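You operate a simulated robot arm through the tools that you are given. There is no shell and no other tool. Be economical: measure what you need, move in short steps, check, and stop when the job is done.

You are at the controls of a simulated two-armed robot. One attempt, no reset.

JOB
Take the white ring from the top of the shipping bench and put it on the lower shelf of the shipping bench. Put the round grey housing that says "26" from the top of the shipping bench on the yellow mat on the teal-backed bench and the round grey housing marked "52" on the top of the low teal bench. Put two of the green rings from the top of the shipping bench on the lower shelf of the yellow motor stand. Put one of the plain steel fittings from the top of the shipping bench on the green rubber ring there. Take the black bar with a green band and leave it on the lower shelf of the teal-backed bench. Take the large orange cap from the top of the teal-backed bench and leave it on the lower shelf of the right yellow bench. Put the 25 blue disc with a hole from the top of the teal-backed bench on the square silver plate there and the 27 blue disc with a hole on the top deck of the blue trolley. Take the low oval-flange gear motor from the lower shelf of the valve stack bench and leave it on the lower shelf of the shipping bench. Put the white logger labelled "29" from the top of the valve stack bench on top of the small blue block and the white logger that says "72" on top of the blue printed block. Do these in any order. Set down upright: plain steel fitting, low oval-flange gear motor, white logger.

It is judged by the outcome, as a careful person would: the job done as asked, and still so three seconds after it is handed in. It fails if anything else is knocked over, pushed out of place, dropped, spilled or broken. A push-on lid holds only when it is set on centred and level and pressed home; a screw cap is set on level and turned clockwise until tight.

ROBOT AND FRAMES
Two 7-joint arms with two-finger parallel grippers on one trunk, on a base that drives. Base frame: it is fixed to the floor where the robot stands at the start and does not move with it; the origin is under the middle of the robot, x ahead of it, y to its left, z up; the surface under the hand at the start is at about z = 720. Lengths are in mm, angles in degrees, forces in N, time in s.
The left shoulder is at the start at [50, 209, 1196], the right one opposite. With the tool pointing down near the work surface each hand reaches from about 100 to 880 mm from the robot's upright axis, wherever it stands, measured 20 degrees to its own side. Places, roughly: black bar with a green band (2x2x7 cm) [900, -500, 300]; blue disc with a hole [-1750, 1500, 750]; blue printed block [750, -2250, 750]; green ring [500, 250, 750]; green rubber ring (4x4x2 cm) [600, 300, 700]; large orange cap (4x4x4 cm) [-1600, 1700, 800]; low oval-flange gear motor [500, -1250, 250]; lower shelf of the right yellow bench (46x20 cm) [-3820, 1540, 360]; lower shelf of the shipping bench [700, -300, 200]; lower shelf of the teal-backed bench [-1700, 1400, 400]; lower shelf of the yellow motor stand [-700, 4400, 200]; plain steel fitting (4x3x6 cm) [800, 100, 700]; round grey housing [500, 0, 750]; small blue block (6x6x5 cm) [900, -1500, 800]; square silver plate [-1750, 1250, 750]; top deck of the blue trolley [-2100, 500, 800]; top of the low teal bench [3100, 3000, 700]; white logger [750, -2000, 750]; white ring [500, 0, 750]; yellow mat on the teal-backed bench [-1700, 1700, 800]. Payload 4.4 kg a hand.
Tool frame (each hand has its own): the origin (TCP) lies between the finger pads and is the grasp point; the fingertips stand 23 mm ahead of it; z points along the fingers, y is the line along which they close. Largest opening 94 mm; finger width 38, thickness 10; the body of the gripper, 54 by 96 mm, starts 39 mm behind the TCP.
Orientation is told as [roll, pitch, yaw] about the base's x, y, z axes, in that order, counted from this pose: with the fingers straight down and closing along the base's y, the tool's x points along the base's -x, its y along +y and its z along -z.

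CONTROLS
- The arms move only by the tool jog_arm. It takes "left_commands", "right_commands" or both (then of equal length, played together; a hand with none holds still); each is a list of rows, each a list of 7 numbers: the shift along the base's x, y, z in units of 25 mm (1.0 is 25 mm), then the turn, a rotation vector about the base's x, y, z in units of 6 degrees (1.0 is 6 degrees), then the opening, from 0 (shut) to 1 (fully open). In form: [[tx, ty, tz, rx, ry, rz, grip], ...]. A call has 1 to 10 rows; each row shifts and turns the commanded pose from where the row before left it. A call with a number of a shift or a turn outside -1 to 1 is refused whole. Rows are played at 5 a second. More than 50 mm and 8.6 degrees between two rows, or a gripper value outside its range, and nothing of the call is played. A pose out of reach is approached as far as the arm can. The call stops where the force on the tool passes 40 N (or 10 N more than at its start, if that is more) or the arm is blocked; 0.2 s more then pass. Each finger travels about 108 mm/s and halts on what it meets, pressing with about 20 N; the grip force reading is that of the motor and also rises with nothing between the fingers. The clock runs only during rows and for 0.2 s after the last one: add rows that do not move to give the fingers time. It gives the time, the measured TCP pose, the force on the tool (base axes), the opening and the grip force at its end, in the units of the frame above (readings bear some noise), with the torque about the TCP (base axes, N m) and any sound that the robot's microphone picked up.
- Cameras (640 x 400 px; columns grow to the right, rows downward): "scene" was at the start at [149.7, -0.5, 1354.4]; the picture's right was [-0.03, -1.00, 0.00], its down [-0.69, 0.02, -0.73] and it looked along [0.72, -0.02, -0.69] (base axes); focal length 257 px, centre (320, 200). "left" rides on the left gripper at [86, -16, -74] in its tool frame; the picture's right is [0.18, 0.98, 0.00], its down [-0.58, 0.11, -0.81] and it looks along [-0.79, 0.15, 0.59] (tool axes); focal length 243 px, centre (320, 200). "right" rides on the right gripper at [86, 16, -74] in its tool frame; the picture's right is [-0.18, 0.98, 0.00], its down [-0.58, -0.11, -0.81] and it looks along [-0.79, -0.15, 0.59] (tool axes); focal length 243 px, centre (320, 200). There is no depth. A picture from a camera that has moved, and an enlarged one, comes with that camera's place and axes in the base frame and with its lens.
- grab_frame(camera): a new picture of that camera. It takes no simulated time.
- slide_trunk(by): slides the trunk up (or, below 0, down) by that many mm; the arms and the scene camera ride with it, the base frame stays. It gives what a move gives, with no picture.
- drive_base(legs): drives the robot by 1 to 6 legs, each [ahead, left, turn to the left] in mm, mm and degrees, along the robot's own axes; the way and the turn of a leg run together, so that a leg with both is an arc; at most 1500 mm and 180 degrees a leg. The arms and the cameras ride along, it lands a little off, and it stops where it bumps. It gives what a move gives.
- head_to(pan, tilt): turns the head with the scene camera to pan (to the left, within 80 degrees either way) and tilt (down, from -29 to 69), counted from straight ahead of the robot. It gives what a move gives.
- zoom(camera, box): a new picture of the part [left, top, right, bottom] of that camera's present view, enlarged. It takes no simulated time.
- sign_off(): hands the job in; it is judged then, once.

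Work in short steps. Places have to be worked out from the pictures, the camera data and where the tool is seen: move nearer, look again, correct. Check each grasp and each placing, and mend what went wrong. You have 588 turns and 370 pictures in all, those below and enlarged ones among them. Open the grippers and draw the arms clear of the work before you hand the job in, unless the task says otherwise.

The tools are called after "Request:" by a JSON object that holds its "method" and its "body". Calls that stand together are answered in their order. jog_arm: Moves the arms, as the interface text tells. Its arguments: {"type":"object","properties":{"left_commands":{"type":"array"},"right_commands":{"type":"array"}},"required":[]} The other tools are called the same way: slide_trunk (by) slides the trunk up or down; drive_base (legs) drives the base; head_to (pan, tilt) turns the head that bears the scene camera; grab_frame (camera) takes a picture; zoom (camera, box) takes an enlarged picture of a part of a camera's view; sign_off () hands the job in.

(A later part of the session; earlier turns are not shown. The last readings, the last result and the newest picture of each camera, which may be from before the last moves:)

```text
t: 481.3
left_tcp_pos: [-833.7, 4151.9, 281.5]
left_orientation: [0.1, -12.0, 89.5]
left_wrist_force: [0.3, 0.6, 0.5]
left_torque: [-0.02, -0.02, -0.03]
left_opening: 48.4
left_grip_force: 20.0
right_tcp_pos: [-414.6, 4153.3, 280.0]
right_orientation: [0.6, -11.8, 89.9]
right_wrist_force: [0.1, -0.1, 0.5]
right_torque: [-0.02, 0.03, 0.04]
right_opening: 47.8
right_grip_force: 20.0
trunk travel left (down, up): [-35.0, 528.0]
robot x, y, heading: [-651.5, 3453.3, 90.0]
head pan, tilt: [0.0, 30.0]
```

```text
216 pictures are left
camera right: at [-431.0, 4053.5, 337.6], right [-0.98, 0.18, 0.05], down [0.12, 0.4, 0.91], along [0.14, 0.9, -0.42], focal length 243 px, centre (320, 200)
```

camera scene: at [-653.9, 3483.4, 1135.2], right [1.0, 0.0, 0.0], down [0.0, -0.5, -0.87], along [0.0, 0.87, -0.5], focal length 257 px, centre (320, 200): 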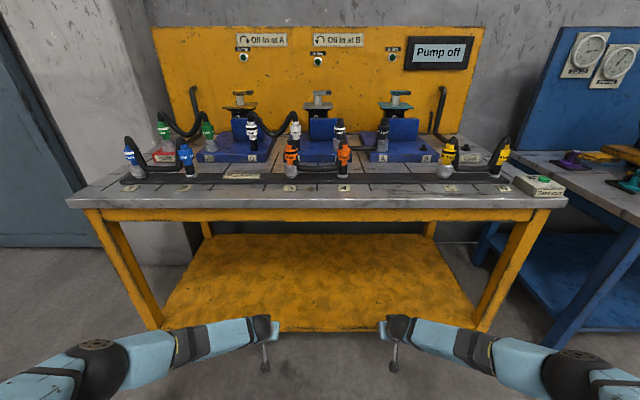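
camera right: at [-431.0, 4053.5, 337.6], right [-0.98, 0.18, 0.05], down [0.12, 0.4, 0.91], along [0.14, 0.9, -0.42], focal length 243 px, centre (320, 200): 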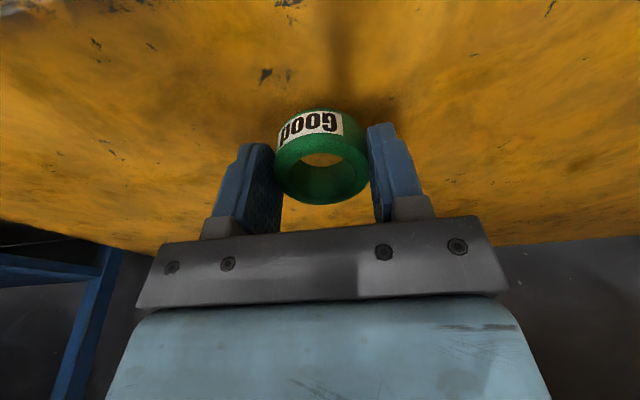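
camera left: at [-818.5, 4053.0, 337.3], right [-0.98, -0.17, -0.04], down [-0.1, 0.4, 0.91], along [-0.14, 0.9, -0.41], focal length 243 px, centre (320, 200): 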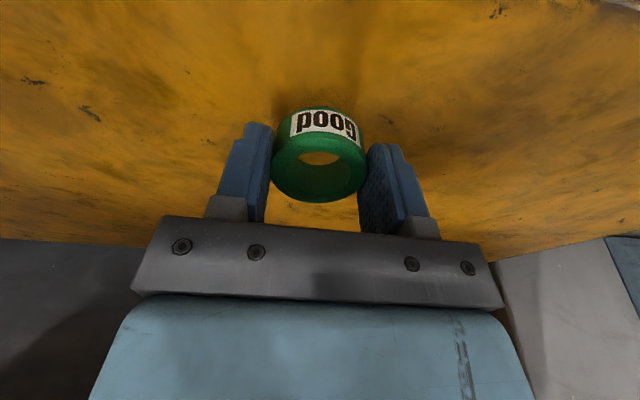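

Lower both gently until contact.

Request:
{"method": "jog_arm", "body": {"left_commands": [[0, 0, -0.3, 0, 0, 0, 0], [0, 0, -0.2, 0, 0, 0, 0], [0, 0, -0.2, 0, 0, 0, 0], [0, 0, -0.2, 0, 0, 0, 0]], "right_commands": [[0, 0, -0.3, 0, 0, 0, 0], [0, 0, -0.2, 0, 0, 0, 0], [0, 0, -0.2, 0, 0, 0, 0], [0, 0, -0.2, 0, 0, 0, 0]]}}

```text
t: 482.3
left_tcp_pos: [-835.3, 4149.8, 258.8]
left_orientation: [0.1, -12.1, 89.4]
left_wrist_force: [1.3, -0.2, -0.4]
left_torque: [-0.02, -0.01, -0.01]
left_opening: 48.1
left_grip_force: 19.8
left hand out of reach, approached as far as the arm can: row 4
right_tcp_pos: [-415.3, 4152.9, 259.2]
right_orientation: [0.7, -11.8, 89.9]
right_wrist_force: [0.8, 0.0, 0.0]
right_torque: [0.01, 0.01, -0.01]
right_opening: 48.0
right_grip_force: 19.6
trunk travel left (down, up): [-35.0, 528.0]
robot x, y, heading: [-653.9, 3456.0, 90.0]
head pan, tilt: [0.0, 30.0]
```

Request:
{"method": "slide_trunk", "body": {"by": -8}}

Request:
{"method": "slide_trunk", "body": {"by": -4}}

```text
t: 482.8
left_tcp_pos: [-834.6, 4150.0, 253.9]
left_orientation: [0.1, -12.5, 89.4]
left_wrist_force: [1.0, 0.3, 12.5]
left_torque: [-0.21, 0.0, 0.01]
left_opening: 48.7
left_grip_force: 20.6
right_tcp_pos: [-415.4, 4153.1, 254.3]
right_orientation: [0.7, -12.1, 89.9]
right_wrist_force: [-0.8, -2.2, 12.3]
right_torque: [-0.24, 0.0, -0.03]
right_opening: 47.9
right_grip_force: 20.3
trunk travel left (down, up): [-27.0, 536.0]
robot x, y, heading: [-651.7, 3457.3, 90.1]
head pan, tilt: [0.0, 30.0]
```

```text
t: 483.4
left_tcp_pos: [-834.3, 4149.8, 251.1]
left_orientation: [0.0, -12.6, 89.5]
left_wrist_force: [0.4, 2.0, 17.9]
left_torque: [-0.13, 0.02, 0.0]
left_opening: 48.3
left_grip_force: 20.3
right_tcp_pos: [-416.0, 4154.4, 252.1]
right_orientation: [0.7, -12.3, 89.9]
right_wrist_force: [-3.0, 1.6, 20.3]
right_torque: [-0.19, -0.04, -0.05]
right_opening: 47.5
right_grip_force: 19.8
trunk travel left (down, up): [-23.0, 540.0]
robot x, y, heading: [-652.0, 3453.4, 90.0]
head pan, tilt: [0.0, 30.0]
```

Both in contact. Release and withdraw.

Request:
{"method": "jog_arm", "body": {"left_commands": [[0, 0, 0.05, 0, 0, 0, 0.55], [0, 0, 0, 0, 0, 0, 0.75], [0, 0, 0, 0, 0, 0, 0.9], [0, -0.3, 0.8, 0, 0, 0, 0.9], [0, -0.5, 0.8, 0.5, 0, 0, 0.9], [0, -1, 0.2, 1, 0, 0, 0.9], [0, -1, 0, 1, 0, 0, 0.9]], "right_commands": [[0, 0, 0.05, 0, 0, 0, 0.55], [0, 0, 0, 0, 0, 0, 0.75], [0, 0, 0, 0, 0, 0, 0.9], [0, -0.3, 0.8, 0, 0, 0, 0.9], [0, -0.5, 0.8, 0.5, 0, 0, 0.9], [0, -1, 0.2, 1, 0, 0, 0.9], [0, -1, 0, 1, 0, 0, 0.9]]}}

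Request:
{"method": "drive_base", "body": {"legs": [[-250, 0, 0]]}}

Request:
{"method": "grab_frame", "body": {"camera": "scene"}}

Request:
{"method": "grab_frame", "body": {"camera": "left"}}

```text
t: 485.0
left_tcp_pos: [-835.3, 4078.8, 294.0]
left_orientation: [0.3, -27.3, 89.4]
left_wrist_force: [-0.4, 0.2, -0.2]
left_torque: [0.01, -0.02, 0.0]
left_opening: 84.6
left_grip_force: 0.1
right_tcp_pos: [-414.0, 4083.1, 293.5]
right_orientation: [0.7, -26.9, 89.9]
right_wrist_force: [-0.3, 0.2, 0.1]
right_torque: [-0.04, 0.01, 0.01]
right_opening: 84.4
right_grip_force: 0.0
trunk travel left (down, up): [-23.0, 540.0]
robot x, y, heading: [-652.9, 3456.1, 89.7]
head pan, tilt: [0.0, 30.0]
```

```text
t: 486.8
left_tcp_pos: [-835.2, 3831.2, 293.7]
left_orientation: [0.3, -27.1, 89.4]
left_wrist_force: [0.1, -0.4, -0.9]
left_torque: [0.02, -0.01, -0.01]
left_opening: 84.7
left_grip_force: 0.1
right_tcp_pos: [-415.4, 3834.4, 292.8]
right_orientation: [0.8, -26.8, 89.9]
right_wrist_force: [-0.2, -0.8, -1.0]
right_torque: [-0.01, 0.02, -0.01]
right_opening: 84.5
right_grip_force: 0.1
trunk travel left (down, up): [-23.0, 540.0]
robot x, y, heading: [-655.3, 3204.4, 89.8]
head pan, tilt: [0.0, 30.0]
```

```text
215 pictures are left
camera scene: at [-654.0, 3366.8, 1123.3], right [1.0, 0.0, 0.0], down [0.0, -0.5, -0.87], along [0.0, 0.87, -0.5], focal length 257 px, centre (320, 200)
```

scene: 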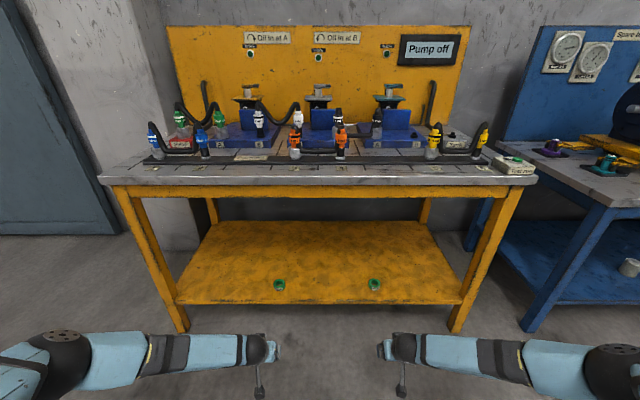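

```text
214 pictures are left
camera left: at [-819.8, 3720.0, 321.0], right [-0.98, -0.16, -0.08], down [-0.1, 0.15, 0.98], along [-0.14, 0.98, -0.16], focal length 243 px, centre (320, 200)
```

left: 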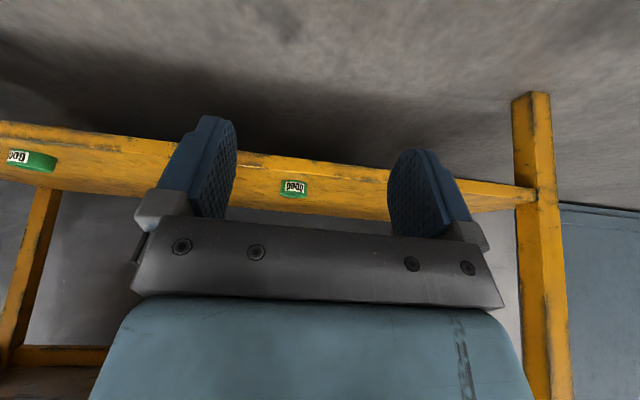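

Both green rings lie on the shelf. Fold arms and drive to the valve stack bench side.

Request:
{"method": "slide_trunk", "body": {"by": 300}}

Request:
{"method": "jog_arm", "body": {"left_commands": [[0, -1, 1, -1, 0, 0, 0.9], [0, -1, 1, -1, 0, 0, 0.9], [0, -1, 1, -1, 0, 0, 0.9], [0, -1, 1, -1, 0, 0, 0.9], [0, -1, 1, -0.5, 0, 0, 0.9], [0, -1, 1, 0, 0, 0, 0.9], [0, -1, 1, 0, 0, 0, 0.9], [0, 0, 1, 0, 0, 0, 0.9], [0, 0, 1, 0, 0, 0, 0.9], [0, 0, 1, 0, 0, 0, 0.9]], "right_commands": [[0, -1, 1, -1, 0, 0, 0.9], [0, -1, 1, -1, 0, 0, 0.9], [0, -1, 1, -1, 0, 0, 0.9], [0, -1, 1, -1, 0, 0, 0.9], [0, -1, 1, -0.5, 0, 0, 0.9], [0, -1, 1, 0, 0, 0, 0.9], [0, -1, 1, 0, 0, 0, 0.9], [0, 0, 1, 0, 0, 0, 0.9], [0, 0, 1, 0, 0, 0, 0.9], [0, 0, 1, 0, 0, 0, 0.9]]}}

Request:
{"method": "drive_base", "body": {"legs": [[-1400, 0, 0], [-1400, 0, 0], [0, 0, -90], [0, -900, 0], [0, -900, 0]]}}

Request:
{"method": "head_to", "body": {"pan": 0, "tilt": 25}}

Request:
{"method": "grab_frame", "body": {"camera": "scene"}}

```text
t: 489.8
left_tcp_pos: [-836.1, 3831.6, 593.7]
left_orientation: [0.3, -27.1, 89.4]
left_wrist_force: [0.1, 0.0, 0.7]
left_torque: [0.02, 0.0, 0.01]
left_opening: 84.7
left_grip_force: 0.0
right_tcp_pos: [-415.6, 3834.5, 593.6]
right_orientation: [0.7, -26.9, 90.0]
right_wrist_force: [0.2, -0.9, 0.6]
right_torque: [0.0, -0.01, -0.03]
right_opening: 84.5
right_grip_force: 0.0
trunk travel left (down, up): [-323.0, 240.0]
robot x, y, heading: [-651.8, 3210.3, 90.2]
head pan, tilt: [0.0, 30.0]
```

```text
t: 492.0
left_tcp_pos: [-835.6, 3654.9, 843.5]
left_orientation: [0.1, 0.0, 89.5]
left_wrist_force: [0.0, 0.5, 0.2]
left_torque: [0.04, 0.01, 0.01]
left_opening: 84.7
left_grip_force: 0.1
right_tcp_pos: [-414.8, 3661.2, 844.4]
right_orientation: [0.6, 0.1, 89.9]
right_wrist_force: [0.0, -0.2, -0.1]
right_torque: [0.02, 0.01, 0.01]
right_opening: 84.3
right_grip_force: 0.0
trunk travel left (down, up): [-323.0, 240.0]
robot x, y, heading: [-650.6, 3209.4, 90.3]
head pan, tilt: [0.0, 30.0]
```

```text
t: 525.1
left_tcp_pos: [-186.3, -1213.4, 842.1]
left_orientation: [-0.1, 0.0, -0.6]
left_wrist_force: [-0.5, -0.8, 0.4]
left_torque: [0.0, -0.03, -0.01]
left_opening: 84.7
left_grip_force: 0.1
right_tcp_pos: [-180.9, -1634.5, 843.2]
right_orientation: [0.7, 0.1, -0.1]
right_wrist_force: [0.0, 0.6, -0.2]
right_torque: [0.02, -0.02, -0.04]
right_opening: 84.6
right_grip_force: 0.0
trunk travel left (down, up): [-323.0, 240.0]
robot x, y, heading: [-637.4, -1393.9, 0.0]
head pan, tilt: [0.0, 30.0]
```

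```text
t: 525.7
left_tcp_pos: [-185.1, -1213.4, 841.4]
left_orientation: [0.0, -0.2, -0.6]
left_wrist_force: [-0.4, 0.5, 0.0]
left_torque: [0.01, -0.01, 0.01]
left_opening: 84.7
left_grip_force: 0.2
right_tcp_pos: [-181.1, -1635.7, 842.9]
right_orientation: [0.6, 0.0, 0.0]
right_wrist_force: [-0.4, -0.4, 0.1]
right_torque: [0.01, -0.02, 0.04]
right_opening: 84.9
right_grip_force: 0.1
trunk travel left (down, up): [-323.0, 240.0]
robot x, y, heading: [-632.6, -1400.2, -0.2]
head pan, tilt: [0.0, 25.0]
```

```text
213 pictures are left
camera scene: at [-474.8, -1393.7, 1431.2], right [0.0, -1.0, 0.0], down [-0.42, 0.0, -0.91], along [0.91, 0.0, -0.42], focal length 257 px, centre (320, 200)
```

scene: 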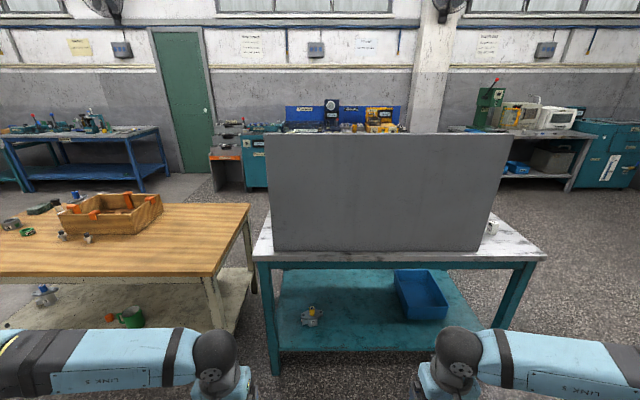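

The valve bench's panel faces this side; the gear motor sits on the lower shelf in front. Zoom in on it.

Request:
{"method": "zoom", "body": {"camera": "scene", "box": [250, 260, 500, 400]}}

Request:
{"method": "zoom", "body": {"camera": "scene", "box": [285, 295, 345, 335]}}

```text
2.56 times, centred on (375, 330) of scene
camera zoom: at [-474.8, -1393.7, 1431.2], right [0.0, -1.0, 0.0], down [-0.42, 0.0, -0.91], along [0.91, 0.0, -0.42], focal length 658 px, centre (179, -133)
```

zoom: 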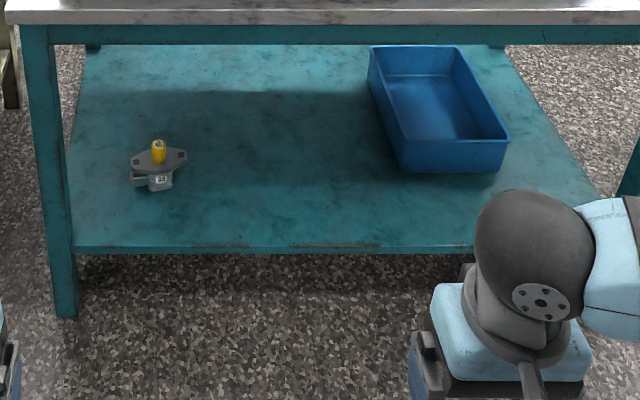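

```text
10.00 times, centred on (315, 315) of scene
camera zoom: at [-474.8, -1393.7, 1431.2], right [0.0, -1.0, 0.0], down [-0.42, 0.0, -0.91], along [0.91, 0.0, -0.42], focal length 2570 px, centre (370, -950)
```

zoom: 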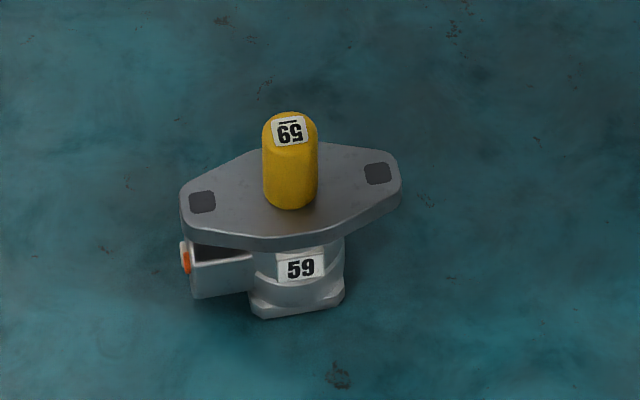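

Gear motor "59" at about (511, −1355) on the shelf (z≈218), shaft top ≈ z 354. I'll take its shaft with the right hand, pitched 30°. Lower the trunk and pose the arm.

Request:
{"method": "slide_trunk", "body": {"by": -250}}

Request:
{"method": "jog_arm", "body": {"left_commands": [[-1, 0, 1, 0, 0, 0, 0.9], [-1, 0, 1, 0, 0, 0, 0.9], [-1, 0, 1, 0, 0, 0, 0.9], [-1, 0, 1, 0, 0, 0, 0.9], [0, 0, 1, 0, 0, 0, 0.9], [0, 0, 1, 0, 0, 0, 0.9], [0, 0, 1, 0, 0, 0, 0.9], [0, 0, 1, 0, 0, 0, 0.9], [0, 0, 0, 0, 0, 0, 0.9], [0, 0, 0, 0, 0, 0, 0.9]], "right_commands": [[0.5, 0, -0.6, 0, -1, 0, 0.7], [0.5, 0, -0.6, 0, -1, 0, 0.7], [0.5, 0, -0.6, 0, -1, 0, 0.7], [0.5, 0, -0.6, 0, -1, 0, 0.7], [0.5, 0, -0.6, 0, -1, 0, 0.7], [1, 0.3, -1, 0, 0, 0, 0.7], [1, 0.3, -1, 0, 0, 0, 0.7], [1, 0.3, -1, 0, 0, 0, 0.7], [1, 0.3, -1, 0, 0, 0, 0.7], [1, 0.3, -1, 0, 0, 0, 0.7]]}}

Request:
{"method": "jog_arm", "body": {"right_commands": [[1, 0, -0.7, 0, 0, 0, 0.7], [1, 0, -0.5, 0, 0, 0, 0.7]]}}

Request:
{"method": "drive_base", "body": {"legs": [[0, 230, 0], [180, 0, 0]]}}

Request:
{"method": "grab_frame", "body": {"camera": "right"}}

Request:
{"method": "grab_frame", "body": {"camera": "scene"}}

```text
t: 528.3
left_tcp_pos: [-186.4, -1213.1, 593.3]
left_orientation: [0.0, -0.2, -0.4]
left_wrist_force: [0.2, 0.0, 0.8]
left_torque: [0.03, 0.02, -0.01]
left_opening: 84.7
left_grip_force: 0.0
right_tcp_pos: [-180.1, -1633.8, 593.9]
right_orientation: [0.7, 0.1, -0.1]
right_wrist_force: [0.4, 0.6, 0.0]
right_torque: [-0.01, 0.0, -0.01]
right_opening: 84.4
right_grip_force: 0.1
trunk travel left (down, up): [-73.0, 490.0]
robot x, y, heading: [-635.5, -1398.5, -0.1]
head pan, tilt: [0.0, 25.0]
```

```text
t: 530.5
left_tcp_pos: [-287.0, -1213.8, 792.6]
left_orientation: [0.0, -0.2, -0.4]
left_wrist_force: [-1.1, 0.0, -0.7]
left_torque: [-0.03, -0.01, -0.03]
left_opening: 84.5
left_grip_force: 0.0
right_tcp_pos: [7.9, -1596.5, 393.1]
right_orientation: [0.6, -29.9, 0.0]
right_wrist_force: [-0.1, 0.2, 1.0]
right_torque: [-0.01, -0.01, 0.02]
right_opening: 65.6
right_grip_force: 0.0
trunk travel left (down, up): [-73.0, 490.0]
robot x, y, heading: [-633.6, -1396.7, -0.1]
head pan, tilt: [0.0, 25.0]
```

```text
t: 531.1
left_tcp_pos: [-285.7, -1213.6, 793.2]
left_orientation: [0.0, -0.1, -0.4]
left_wrist_force: [-0.5, 0.9, -0.3]
left_torque: [-0.02, 0.0, -0.02]
left_opening: 84.4
left_grip_force: 0.1
right_tcp_pos: [57.7, -1597.3, 363.5]
right_orientation: [0.6, -29.8, -0.1]
right_wrist_force: [-0.1, -0.1, -0.7]
right_torque: [0.0, 0.0, 0.01]
right_opening: 66.0
right_grip_force: 0.1
trunk travel left (down, up): [-73.0, 490.0]
robot x, y, heading: [-632.7, -1394.1, 0.0]
head pan, tilt: [0.0, 25.0]
```

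```text
t: 534.9
left_tcp_pos: [-106.9, -983.9, 793.9]
left_orientation: [0.0, -0.2, -0.4]
left_wrist_force: [0.4, 0.7, 0.0]
left_torque: [-0.01, -0.02, -0.01]
left_opening: 84.7
left_grip_force: 0.0
right_tcp_pos: [237.1, -1364.9, 362.8]
right_orientation: [0.7, -29.9, 0.0]
right_wrist_force: [-0.9, -0.9, 0.1]
right_torque: [0.0, 0.01, 0.02]
right_opening: 65.7
right_grip_force: 0.0
trunk travel left (down, up): [-73.0, 490.0]
robot x, y, heading: [-455.2, -1166.4, 0.3]
head pan, tilt: [0.0, 25.0]
```

```text
210 pictures are left
camera right: at [123.8, -1349.9, 386.0], right [0.15, 0.98, 0.1], down [0.1, -0.12, 0.99], along [0.98, -0.14, -0.12], focal length 243 px, centre (320, 200)
```

right: 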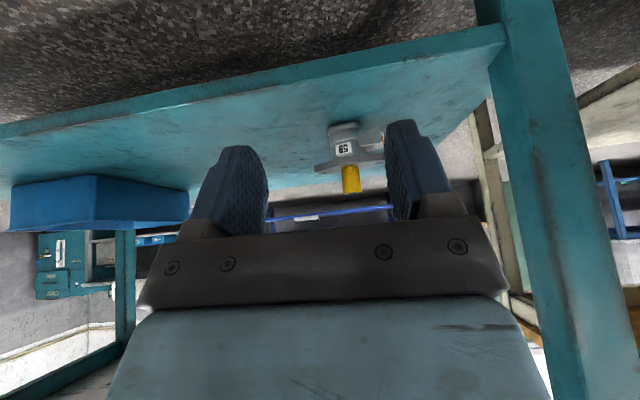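

```text
209 pictures are left
camera scene: at [-294.7, -1163.1, 1181.1], right [0.0, -1.0, 0.0], down [-0.42, 0.0, -0.91], along [0.91, 0.0, -0.42], focal length 257 px, centre (320, 200)
```

scene: 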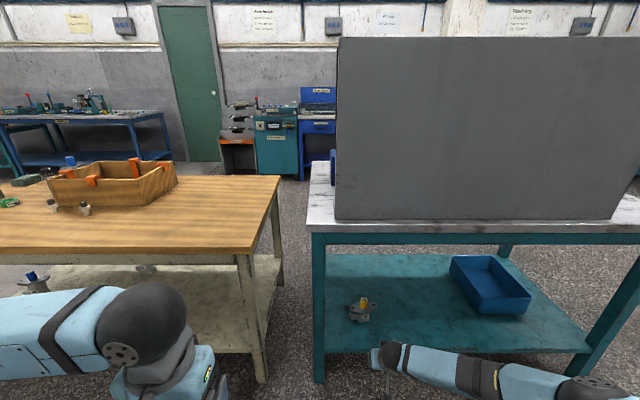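

Motor refined: axis ≈ (525, −1352), shaft z 290–333. Drive left 13 and ahead 200, then check.

Request:
{"method": "drive_base", "body": {"legs": [[0, 13, 0], [200, 0, 0]]}}

Request:
{"method": "grab_frame", "body": {"camera": "right"}}

Request:
{"method": "grab_frame", "body": {"camera": "scene"}}

```text
t: 536.9
left_tcp_pos: [92.2, -970.9, 792.6]
left_orientation: [-0.2, 0.0, -0.4]
left_wrist_force: [1.0, 0.5, -0.1]
left_torque: [-0.02, 0.01, 0.03]
left_opening: 84.6
left_grip_force: 0.1
right_tcp_pos: [436.1, -1350.3, 363.3]
right_orientation: [0.7, -29.9, 0.1]
right_wrist_force: [-0.3, 0.5, 1.1]
right_torque: [-0.02, -0.02, 0.01]
right_opening: 65.7
right_grip_force: 0.1
trunk travel left (down, up): [-73.0, 490.0]
robot x, y, heading: [-256.3, -1151.1, 0.3]
head pan, tilt: [0.0, 25.0]
```

```text
208 pictures are left
camera right: at [323.0, -1335.6, 385.9], right [0.15, 0.98, 0.1], down [0.1, -0.12, 0.99], along [0.98, -0.14, -0.12], focal length 243 px, centre (320, 200)
```

right: 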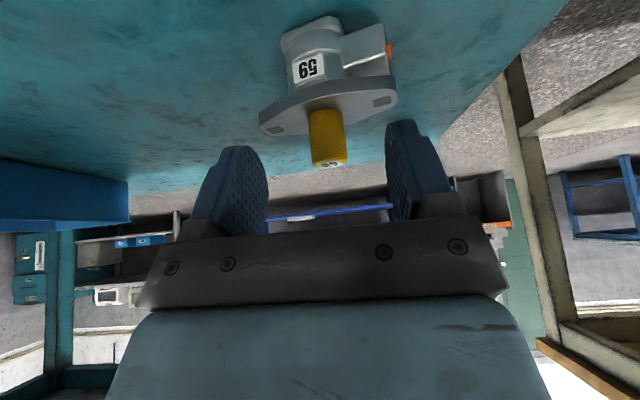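

```text
207 pictures are left
camera scene: at [-95.8, -1149.4, 1181.1], right [0.0, -1.0, 0.0], down [-0.42, 0.0, -0.91], along [0.91, 0.0, -0.42], focal length 257 px, centre (320, 200)
```

scene: 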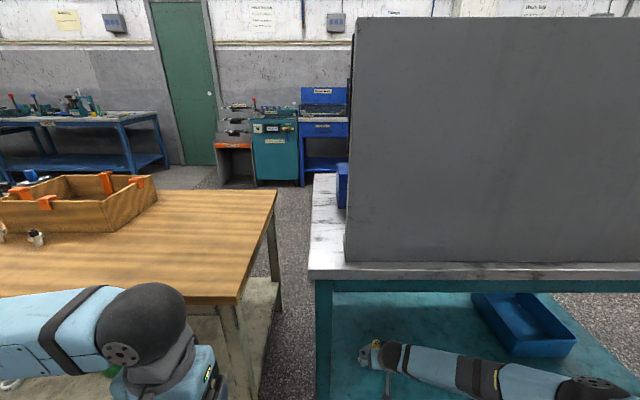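

Shaft axis ≈ (510, −1351), tip z 333. Drive 72 mm ahead and lower 38 mm around the shaft.

Request:
{"method": "drive_base", "body": {"legs": [[72, 0, 0]]}}

Request:
{"method": "grab_frame", "body": {"camera": "right"}}

```text
t: 537.9
left_tcp_pos: [163.6, -969.8, 792.0]
left_orientation: [0.0, -0.2, -0.4]
left_wrist_force: [-0.6, -0.3, -0.1]
left_torque: [0.02, -0.01, 0.02]
left_opening: 84.6
left_grip_force: 0.1
right_tcp_pos: [507.0, -1350.2, 363.3]
right_orientation: [0.7, -29.9, 0.1]
right_wrist_force: [-0.5, -0.5, -0.6]
right_torque: [0.0, -0.04, 0.0]
right_opening: 65.8
right_grip_force: 0.0
trunk travel left (down, up): [-73.0, 490.0]
robot x, y, heading: [-185.1, -1151.5, -0.1]
head pan, tilt: [0.0, 25.0]
```

```text
206 pictures are left
camera right: at [393.9, -1335.6, 385.8], right [0.15, 0.98, 0.1], down [0.1, -0.12, 0.99], along [0.98, -0.14, -0.12], focal length 243 px, centre (320, 200)
```

right: 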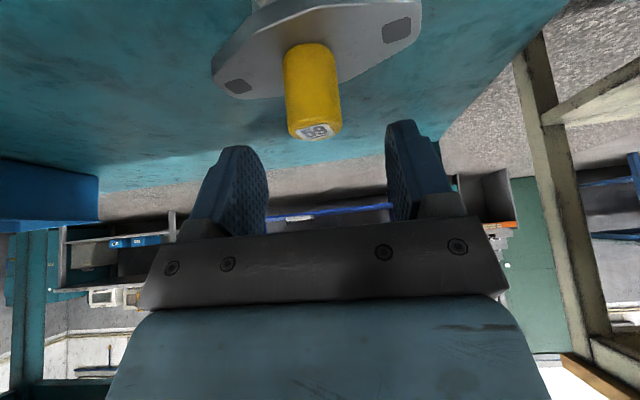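

Request:
{"method": "jog_arm", "body": {"right_commands": [[0.35, -0.05, 0, 0, 0, 0, 0.65], [0, 0, -0.8, 0, 0, 0, 0.65], [0, 0, -0.75, 0, 0, 0, 0.65]]}}

Request:
{"method": "grab_frame", "body": {"camera": "right"}}

```text
t: 538.7
left_tcp_pos: [163.0, -969.6, 793.7]
left_orientation: [0.0, -0.2, -0.4]
left_wrist_force: [-0.3, -1.4, 0.2]
left_torque: [-0.01, 0.0, -0.01]
left_opening: 84.6
left_grip_force: 0.0
right_tcp_pos: [514.8, -1353.1, 325.1]
right_orientation: [0.6, -29.8, 0.1]
right_wrist_force: [-1.0, -0.2, 0.4]
right_torque: [0.0, 0.0, 0.01]
right_opening: 60.9
right_grip_force: 0.1
trunk travel left (down, up): [-73.0, 490.0]
robot x, y, heading: [-184.7, -1152.2, 0.1]
head pan, tilt: [0.0, 25.0]
```

```text
205 pictures are left
camera right: at [402.2, -1337.4, 346.5], right [0.15, 0.98, 0.1], down [0.1, -0.12, 0.99], along [0.98, -0.14, -0.12], focal length 243 px, centre (320, 200)
```

right: 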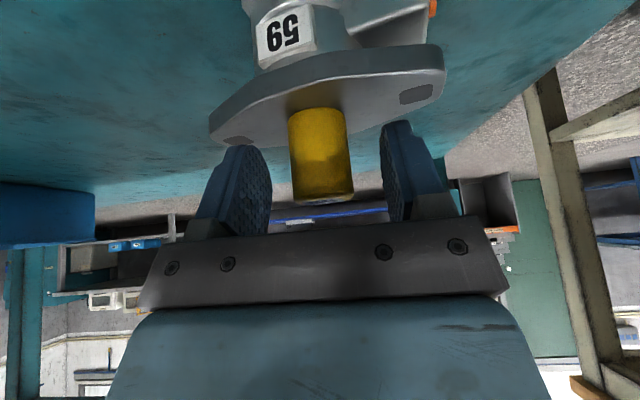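

Shaft between the pads. Lower 4 mm more and grip, then lift slightly with the trunk.

Request:
{"method": "jog_arm", "body": {"right_commands": [[0, 0, -0.18, 0, 0, 0, 0.6], [0, 0, 0, 0, 0, 0, 0.3], [0, 0, 0, 0, 0, 0, 0], [0, 0, 0, 0, 0, 0, 0], [0, 0, 0, 0, 0, 0, 0]]}}

Request:
{"method": "slide_trunk", "body": {"by": 25}}

Request:
{"method": "grab_frame", "body": {"camera": "right"}}

```text
t: 539.9
left_tcp_pos: [163.6, -970.4, 793.5]
left_orientation: [0.0, -0.1, -0.4]
left_wrist_force: [-0.2, 0.6, 1.2]
left_torque: [-0.05, 0.0, 0.03]
left_opening: 84.8
left_grip_force: 0.1
right_tcp_pos: [515.8, -1351.8, 320.1]
right_orientation: [0.6, -30.0, 0.1]
right_wrist_force: [1.8, -0.5, 0.8]
right_torque: [-0.41, 0.04, 0.05]
right_opening: 29.6
right_grip_force: 19.9
trunk travel left (down, up): [-73.0, 490.0]
robot x, y, heading: [-184.8, -1152.9, 0.0]
head pan, tilt: [0.0, 25.0]
```

```text
t: 540.6
left_tcp_pos: [164.0, -970.4, 818.2]
left_orientation: [-0.1, -0.1, -0.4]
left_wrist_force: [0.0, -0.3, -0.7]
left_torque: [0.01, 0.0, 0.02]
left_opening: 84.9
left_grip_force: 0.1
right_tcp_pos: [515.3, -1351.8, 343.8]
right_orientation: [0.7, -29.8, 0.2]
right_wrist_force: [1.6, -0.9, -7.5]
right_torque: [0.0, 0.01, -0.03]
right_opening: 29.5
right_grip_force: 19.8
trunk travel left (down, up): [-98.0, 465.0]
robot x, y, heading: [-186.5, -1153.8, 0.3]
head pan, tilt: [0.0, 25.0]
```

```text
204 pictures are left
camera right: at [402.0, -1337.1, 366.5], right [0.15, 0.98, 0.1], down [0.11, -0.12, 0.99], along [0.98, -0.14, -0.12], focal length 243 px, centre (320, 200)
```

right: 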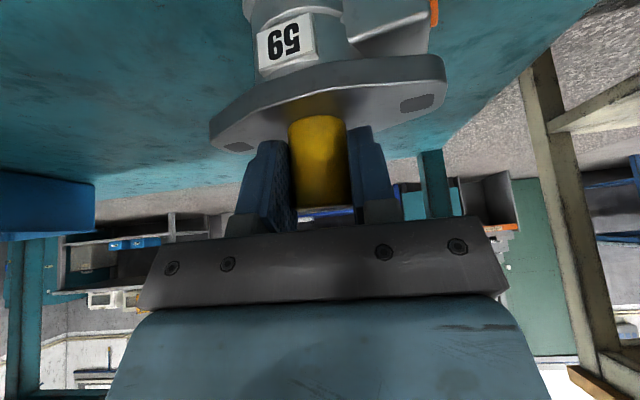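

Motor lifted and steady. Back out and carry it to the front of the shipping bench shelf near y≈90.

Request:
{"method": "drive_base", "body": {"legs": [[-350, 0, 0], [0, 1440, 0], [120, 0, 0]]}}

Request:
{"method": "head_to", "body": {"pan": -10, "tilt": 40}}

Request:
{"method": "grab_frame", "body": {"camera": "scene"}}

Request:
{"method": "grab_frame", "body": {"camera": "right"}}

```text
t: 556.1
left_tcp_pos: [-72.2, 472.2, 817.4]
left_orientation: [0.1, -0.2, -0.3]
left_wrist_force: [0.0, -1.0, 0.7]
left_torque: [0.0, 0.01, -0.01]
left_opening: 84.8
left_grip_force: 0.1
right_tcp_pos: [280.6, 89.7, 344.3]
right_orientation: [0.7, -29.8, 0.1]
right_wrist_force: [-0.4, 0.2, -7.3]
right_torque: [-0.04, 0.04, 0.0]
right_opening: 29.4
right_grip_force: 19.7
trunk travel left (down, up): [-98.0, 465.0]
robot x, y, heading: [-421.6, 291.7, 0.4]
head pan, tilt: [0.0, 25.0]
```

```text
t: 556.9
left_tcp_pos: [-72.7, 473.2, 818.0]
left_orientation: [0.1, 0.0, -0.4]
left_wrist_force: [0.1, -0.4, 0.0]
left_torque: [-0.03, 0.01, -0.01]
left_opening: 84.6
left_grip_force: 0.0
right_tcp_pos: [279.0, 89.9, 343.5]
right_orientation: [0.7, -29.8, 0.1]
right_wrist_force: [0.2, -0.2, -5.8]
right_torque: [-0.04, 0.03, 0.02]
right_opening: 29.3
right_grip_force: 19.6
trunk travel left (down, up): [-98.0, 465.0]
robot x, y, heading: [-420.0, 293.4, -0.1]
head pan, tilt: [-10.0, 40.0]
```

```text
203 pictures are left
camera scene: at [-268.6, 277.6, 1182.8], right [-0.17, -0.99, 0.0], down [-0.63, 0.11, -0.77], along [0.75, -0.13, -0.64], focal length 257 px, centre (320, 200)
```

scene: 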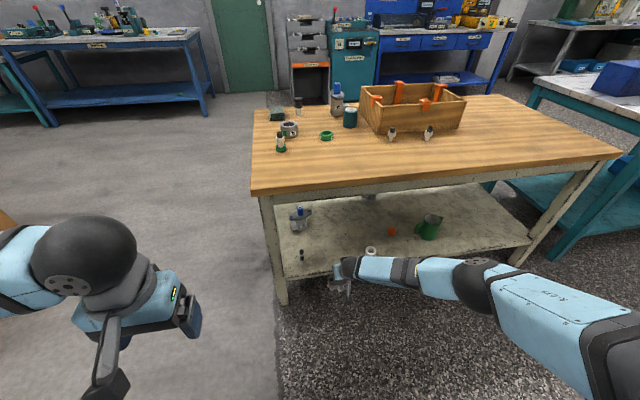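

```text
202 pictures are left
camera right: at [166.0, 104.9, 366.7], right [0.15, 0.98, 0.1], down [0.1, -0.12, 0.99], along [0.98, -0.14, -0.12], focal length 243 px, centre (320, 200)
```

right: 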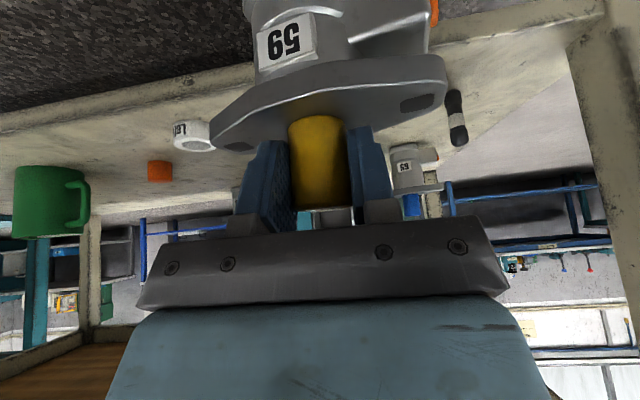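

Clear. Drive 165 mm ahead, then lower with the trunk.

Request:
{"method": "drive_base", "body": {"legs": [[165, 0, 0]]}}

Request:
{"method": "slide_trunk", "body": {"by": -18}}

Request:
{"method": "grab_frame", "body": {"camera": "right"}}

Request:
{"method": "grab_frame", "body": {"camera": "scene"}}

```text
t: 558.3
left_tcp_pos: [91.7, 471.8, 818.3]
left_orientation: [0.0, -0.1, -0.4]
left_wrist_force: [0.7, 0.4, 0.0]
left_torque: [0.03, 0.01, 0.01]
left_opening: 84.5
left_grip_force: 0.1
right_tcp_pos: [442.5, 88.8, 342.8]
right_orientation: [0.8, -29.7, 0.0]
right_wrist_force: [0.1, 0.0, -7.8]
right_torque: [0.0, 0.03, 0.02]
right_opening: 29.3
right_grip_force: 20.0
trunk travel left (down, up): [-98.0, 465.0]
robot x, y, heading: [-257.6, 288.9, 0.3]
head pan, tilt: [-10.0, 40.0]
```

```text
t: 559.0
left_tcp_pos: [92.4, 471.8, 800.1]
left_orientation: [0.1, -0.1, -0.5]
left_wrist_force: [-0.1, -1.2, 0.9]
left_torque: [0.0, -0.01, 0.0]
left_opening: 84.5
left_grip_force: 0.0
right_tcp_pos: [443.9, 89.1, 325.4]
right_orientation: [0.7, -29.9, 0.0]
right_wrist_force: [0.0, 0.7, -6.8]
right_torque: [-0.05, -0.01, 0.0]
right_opening: 29.2
right_grip_force: 19.8
trunk travel left (down, up): [-80.0, 483.0]
robot x, y, heading: [-254.0, 291.1, -0.1]
head pan, tilt: [-10.0, 40.0]
```

```text
201 pictures are left
camera right: at [330.1, 104.6, 348.9], right [0.15, 0.98, 0.1], down [0.1, -0.12, 0.99], along [0.98, -0.14, -0.12], focal length 243 px, centre (320, 200)
```

right: 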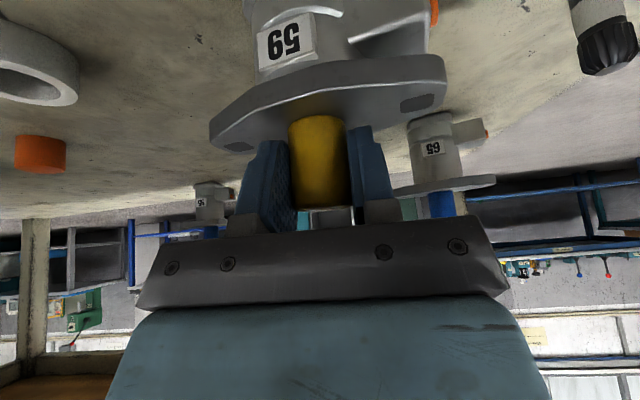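

```text
200 pictures are left
camera scene: at [-104.5, 277.7, 1164.8], right [-0.17, -0.99, 0.0], down [-0.63, 0.11, -0.77], along [0.75, -0.13, -0.64], focal length 257 px, centre (320, 200)
```

scene: 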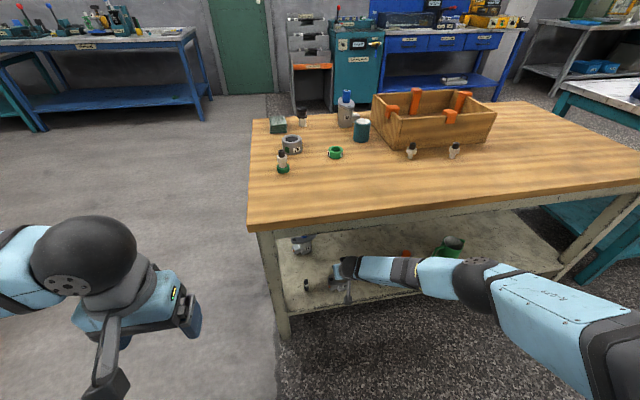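

Continue lowering in small trunk steps until contact.

Request:
{"method": "slide_trunk", "body": {"by": -5}}

Request:
{"method": "slide_trunk", "body": {"by": -4}}

Request:
{"method": "slide_trunk", "body": {"by": -3}}

```text
t: 559.5
left_tcp_pos: [93.3, 471.7, 795.7]
left_orientation: [0.0, -0.1, -0.4]
left_wrist_force: [-0.5, -0.5, 0.2]
left_torque: [0.01, -0.01, 0.01]
left_opening: 84.6
left_grip_force: 0.0
right_tcp_pos: [443.6, 89.2, 321.9]
right_orientation: [0.6, -29.7, 0.0]
right_wrist_force: [0.6, 0.3, -7.7]
right_torque: [-0.05, 0.06, 0.01]
right_opening: 29.5
right_grip_force: 20.3
trunk travel left (down, up): [-75.0, 488.0]
robot x, y, heading: [-259.1, 292.1, 0.3]
head pan, tilt: [-10.0, 40.0]
```

```text
t: 560.0
left_tcp_pos: [90.0, 472.7, 791.1]
left_orientation: [0.0, -0.2, -0.5]
left_wrist_force: [0.1, -0.1, 0.1]
left_torque: [0.02, -0.01, -0.02]
left_opening: 84.7
left_grip_force: 0.1
right_tcp_pos: [443.7, 89.4, 319.8]
right_orientation: [0.7, -30.0, 0.0]
right_wrist_force: [-6.4, -0.3, 13.0]
right_torque: [-0.45, 0.18, -0.13]
right_opening: 29.6
right_grip_force: 19.8
trunk travel left (down, up): [-71.0, 492.0]
robot x, y, heading: [-260.6, 290.8, -0.0]
head pan, tilt: [-10.0, 40.0]
```

```text
t: 560.7
left_tcp_pos: [91.0, 471.5, 788.5]
left_orientation: [0.0, -0.3, -0.5]
left_wrist_force: [0.0, -0.2, -0.2]
left_torque: [0.01, 0.0, -0.02]
left_opening: 84.5
left_grip_force: 0.1
right_tcp_pos: [445.9, 89.2, 321.3]
right_orientation: [0.8, -30.3, 0.0]
right_wrist_force: [-5.8, 0.2, 19.6]
right_torque: [-0.66, 0.17, -0.19]
right_opening: 29.3
right_grip_force: 20.3
trunk travel left (down, up): [-69.0, 495.0]
robot x, y, heading: [-255.5, 290.7, 0.3]
head pan, tilt: [-10.0, 40.0]
stopped: the force on the tool passed its limit at 40 N (the readings are from after the stop); the commanded pose is now the measured one
```

On the shelf. Relieve, open, and pull back along the tool axis.

Request:
{"method": "slide_trunk", "body": {"by": 2}}

Request:
{"method": "jog_arm", "body": {"right_commands": [[0, 0, 0, 0, 0, 0, 0.4], [0, 0, 0, 0, 0, 0, 0.6], [0, 0, 0, 0, 0, 0, 0.65], [0, 0, 0.8, 0, 0, 0, 0.65], [0, 0, 0.8, 0, 0, 0, 0.65], [-1, 0, 0.2, 0, 0, 0, 0.65], [-1, 0, 0, 0, 0, 0, 0.65], [-1, 0, 0, 0, 0, 0, 0.65]]}}

Request:
{"method": "grab_frame", "body": {"camera": "right"}}

```text
t: 561.2
left_tcp_pos: [91.0, 473.4, 790.5]
left_orientation: [0.1, -0.2, -0.4]
left_wrist_force: [1.2, 0.0, 0.7]
left_torque: [-0.02, -0.03, 0.02]
left_opening: 84.8
left_grip_force: 0.0
right_tcp_pos: [445.1, 89.7, 319.5]
right_orientation: [0.7, -30.1, 0.0]
right_wrist_force: [7.0, -0.5, 8.6]
right_torque: [-0.45, -0.68, 0.17]
right_opening: 29.5
right_grip_force: 19.9
trunk travel left (down, up): [-71.0, 493.0]
robot x, y, heading: [-256.4, 292.3, 0.4]
head pan, tilt: [-10.0, 40.0]
```

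```text
t: 563.0
left_tcp_pos: [91.5, 470.9, 792.3]
left_orientation: [0.0, -0.2, -0.4]
left_wrist_force: [0.6, 0.1, -0.5]
left_torque: [-0.01, 0.01, -0.01]
left_opening: 84.5
left_grip_force: 0.1
right_tcp_pos: [368.1, 91.0, 362.9]
right_orientation: [0.7, -30.1, 0.0]
right_wrist_force: [0.6, 0.2, -0.6]
right_torque: [0.04, -0.01, -0.01]
right_opening: 61.1
right_grip_force: 0.1
trunk travel left (down, up): [-71.0, 493.0]
robot x, y, heading: [-254.2, 292.5, -0.1]
head pan, tilt: [-10.0, 40.0]
```

```text
199 pictures are left
camera right: at [256.4, 105.7, 385.9], right [0.15, 0.98, 0.1], down [0.1, -0.12, 0.99], along [0.98, -0.14, -0.12], focal length 243 px, centre (320, 200)
```

right: 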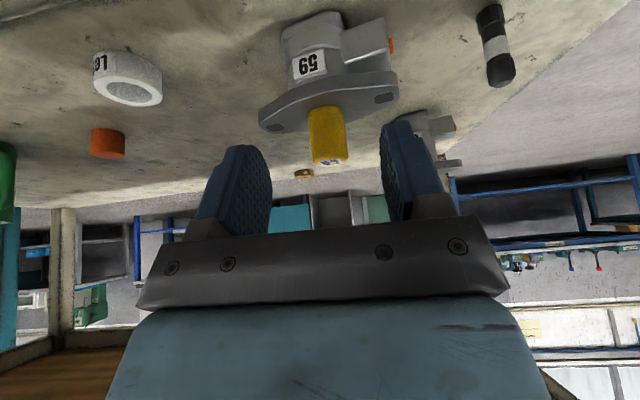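

Motor 59 stands upright on the shelf. Back off, fold the right arm, and go around to the other side of the valve bench.

Request:
{"method": "drive_base", "body": {"legs": [[-250, 0, 0]]}}

Request:
{"method": "slide_trunk", "body": {"by": 200}}

Request:
{"method": "jog_arm", "body": {"right_commands": [[-1, 0, 1, 0, 1, 0, 0.8], [-1, 0, 1, 0, 1, 0, 0.8], [-1, 0, 1, 0, 1, 0, 0.8], [-1, 0, 1, 0, 1, 0, 0.8], [-1, 0, 1, 0, 1, 0, 0.8], [-1, 0, 1, 0, 0, 0, 0.8], [-1, 0, 1, 0, 0, 0, 0.8], [0, 0, 1, 0, 0, 0, 0.8], [0, 0, 1, 0, 0, 0, 0.8], [0, 0, 1, 0, 0, 0, 0.8]]}}

Request:
{"method": "jog_arm", "body": {"right_commands": [[0, 0, 1, 0, 0, 0, 0.8], [0, 0, 1, 0, 0, 0, 0.8], [0, 0, 1, 0, 0, 0, 0.8], [0, 0, 1, 0, 0, 0, 0.8], [0, 0, 1, 0, 0, 0, 0.8], [0, 0, 1, 0, 0, 0, 0.8]]}}

Request:
{"method": "drive_base", "body": {"legs": [[0, 680, 0], [1200, 0, 0], [1100, 0, 0], [0, 0, 180]]}}

```text
t: 564.8
left_tcp_pos: [-154.4, 473.3, 790.7]
left_orientation: [0.0, 0.0, -0.4]
left_wrist_force: [0.3, 0.5, 0.8]
left_torque: [0.03, 0.0, 0.0]
left_opening: 84.4
left_grip_force: 0.1
right_tcp_pos: [123.5, 90.9, 364.0]
right_orientation: [0.7, -30.0, 0.1]
right_wrist_force: [-0.8, 0.1, 0.2]
right_torque: [0.01, -0.03, 0.0]
right_opening: 61.0
right_grip_force: 0.0
trunk travel left (down, up): [-71.0, 493.0]
robot x, y, heading: [-502.2, 292.6, 0.3]
head pan, tilt: [-10.0, 40.0]
```

```text
t: 567.0
left_tcp_pos: [-155.9, 472.0, 991.2]
left_orientation: [0.1, -0.1, -0.4]
left_wrist_force: [0.0, -0.1, 0.7]
left_torque: [-0.01, 0.02, 0.05]
left_opening: 84.6
left_grip_force: 0.1
right_tcp_pos: [123.1, 90.9, 563.3]
right_orientation: [0.7, -29.9, 0.2]
right_wrist_force: [0.3, 0.5, -0.4]
right_torque: [-0.03, 0.0, 0.01]
right_opening: 60.9
right_grip_force: 0.1
trunk travel left (down, up): [-271.0, 293.0]
robot x, y, heading: [-503.5, 289.4, 0.2]
head pan, tilt: [-10.0, 40.0]
```

```text
t: 569.2
left_tcp_pos: [-154.6, 470.5, 990.5]
left_orientation: [-0.1, -0.2, -0.6]
left_wrist_force: [-0.1, 0.7, 0.7]
left_torque: [0.01, 0.01, 0.0]
left_opening: 84.6
left_grip_force: 0.1
right_tcp_pos: [-51.8, 90.4, 812.7]
right_orientation: [0.8, 0.1, 0.2]
right_wrist_force: [0.4, -0.3, 0.3]
right_torque: [-0.02, 0.0, 0.02]
right_opening: 75.2
right_grip_force: 0.1
trunk travel left (down, up): [-271.0, 293.0]
robot x, y, heading: [-502.2, 291.4, 0.2]
head pan, tilt: [-10.0, 40.0]
```

```text
t: 570.6
left_tcp_pos: [-154.4, 470.9, 989.9]
left_orientation: [-0.1, 0.0, -0.4]
left_wrist_force: [-0.2, 0.3, -0.2]
left_torque: [0.02, 0.01, 0.0]
left_opening: 84.8
left_grip_force: 0.0
right_tcp_pos: [-51.0, 90.3, 963.5]
right_orientation: [0.9, 0.0, 0.1]
right_wrist_force: [0.7, -0.1, 0.4]
right_torque: [0.0, 0.01, -0.01]
right_opening: 75.5
right_grip_force: 0.1
trunk travel left (down, up): [-271.0, 293.0]
robot x, y, heading: [-502.6, 289.5, 0.3]
head pan, tilt: [-10.0, 40.0]
```

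```text
t: 595.2
left_tcp_pos: [1464.7, 804.4, 991.0]
left_orientation: [0.1, -0.2, 179.6]
left_wrist_force: [0.7, 0.2, 0.3]
left_torque: [0.01, -0.01, 0.01]
left_opening: 84.6
left_grip_force: 0.1
right_tcp_pos: [1360.4, 1185.9, 962.8]
right_orientation: [0.8, -0.1, -180.0]
right_wrist_force: [0.3, 0.1, 0.4]
right_torque: [0.02, 0.01, -0.01]
right_opening: 75.3
right_grip_force: 0.1
trunk travel left (down, up): [-271.0, 293.0]
robot x, y, heading: [1814.7, 986.2, -179.7]
head pan, tilt: [-10.0, 40.0]
```

Request:
{"method": "drive_base", "body": {"legs": [[0, 1450, 0], [0, 1250, 0]]}}

Request:
{"method": "head_to", "body": {"pan": 0, "tilt": 30}}

Request:
{"method": "grab_frame", "body": {"camera": "scene"}}

```text
t: 618.8
left_tcp_pos: [1452.0, -1884.5, 991.7]
left_orientation: [0.0, -0.2, 179.3]
left_wrist_force: [0.0, -1.1, 0.8]
left_torque: [-0.01, -0.01, -0.01]
left_opening: 84.3
left_grip_force: 0.1
right_tcp_pos: [1350.5, -1501.5, 962.9]
right_orientation: [0.7, 0.0, 179.9]
right_wrist_force: [-0.3, -0.2, -0.1]
right_torque: [0.0, -0.01, 0.04]
right_opening: 75.3
right_grip_force: 0.0
trunk travel left (down, up): [-271.0, 293.0]
robot x, y, heading: [1803.8, -1701.9, 180.0]
head pan, tilt: [-10.0, 40.0]
```

```text
t: 619.5
left_tcp_pos: [1453.0, -1884.1, 989.5]
left_orientation: [0.0, 0.0, 179.4]
left_wrist_force: [0.0, -0.1, 1.4]
left_torque: [-0.01, 0.02, -0.01]
left_opening: 84.9
left_grip_force: 0.0
right_tcp_pos: [1350.7, -1500.8, 963.4]
right_orientation: [0.8, -0.1, 179.9]
right_wrist_force: [-0.4, 0.3, 0.4]
right_torque: [0.01, 0.02, 0.01]
right_opening: 75.1
right_grip_force: 0.1
trunk travel left (down, up): [-271.0, 293.0]
robot x, y, heading: [1803.7, -1704.9, 180.0]
head pan, tilt: [0.0, 30.0]
```

```text
198 pictures are left
camera scene: at [1642.9, -1701.3, 1370.7], right [0.0, 1.0, 0.0], down [0.5, 0.0, -0.87], along [-0.87, 0.0, -0.5], focal length 257 px, centre (320, 200)
```

scene: 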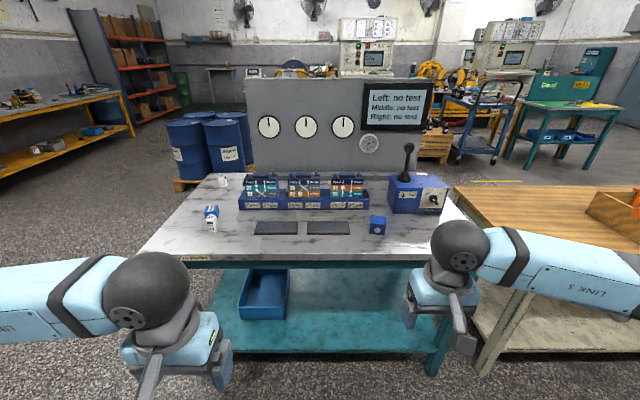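

Request:
{"method": "zoom", "body": {"camera": "scene", "box": [180, 165, 300, 260]}}

Request:
{"method": "zoom", "body": {"camera": "scene", "box": [280, 140, 460, 260]}}

```text
4.21 times, centred on (240, 212) of scene
camera zoom: at [1642.9, -1701.3, 1370.7], right [0.0, 1.0, 0.0], down [0.5, 0.0, -0.87], along [-0.87, 0.0, -0.5], focal length 1082 px, centre (657, 147)
```

zoom: 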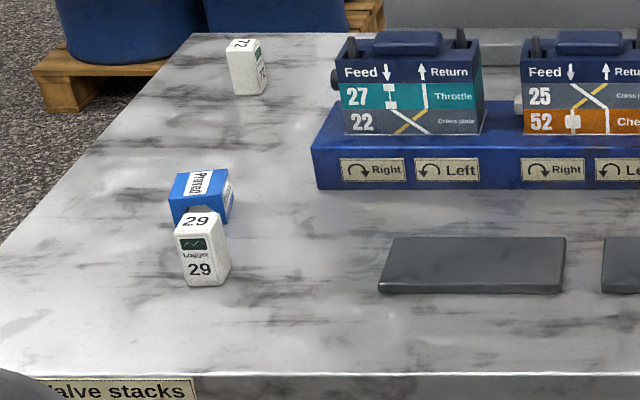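

```text
3.33 times, centred on (370, 200) of scene
camera zoom: at [1642.9, -1701.3, 1370.7], right [0.0, 1.0, 0.0], down [0.5, 0.0, -0.87], along [-0.87, 0.0, -0.5], focal length 857 px, centre (153, 200)
```

zoom: 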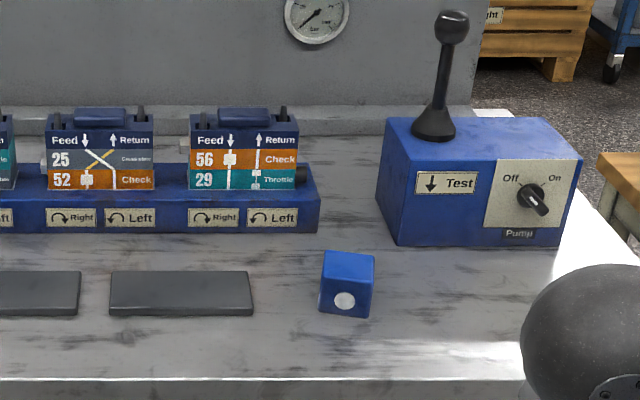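

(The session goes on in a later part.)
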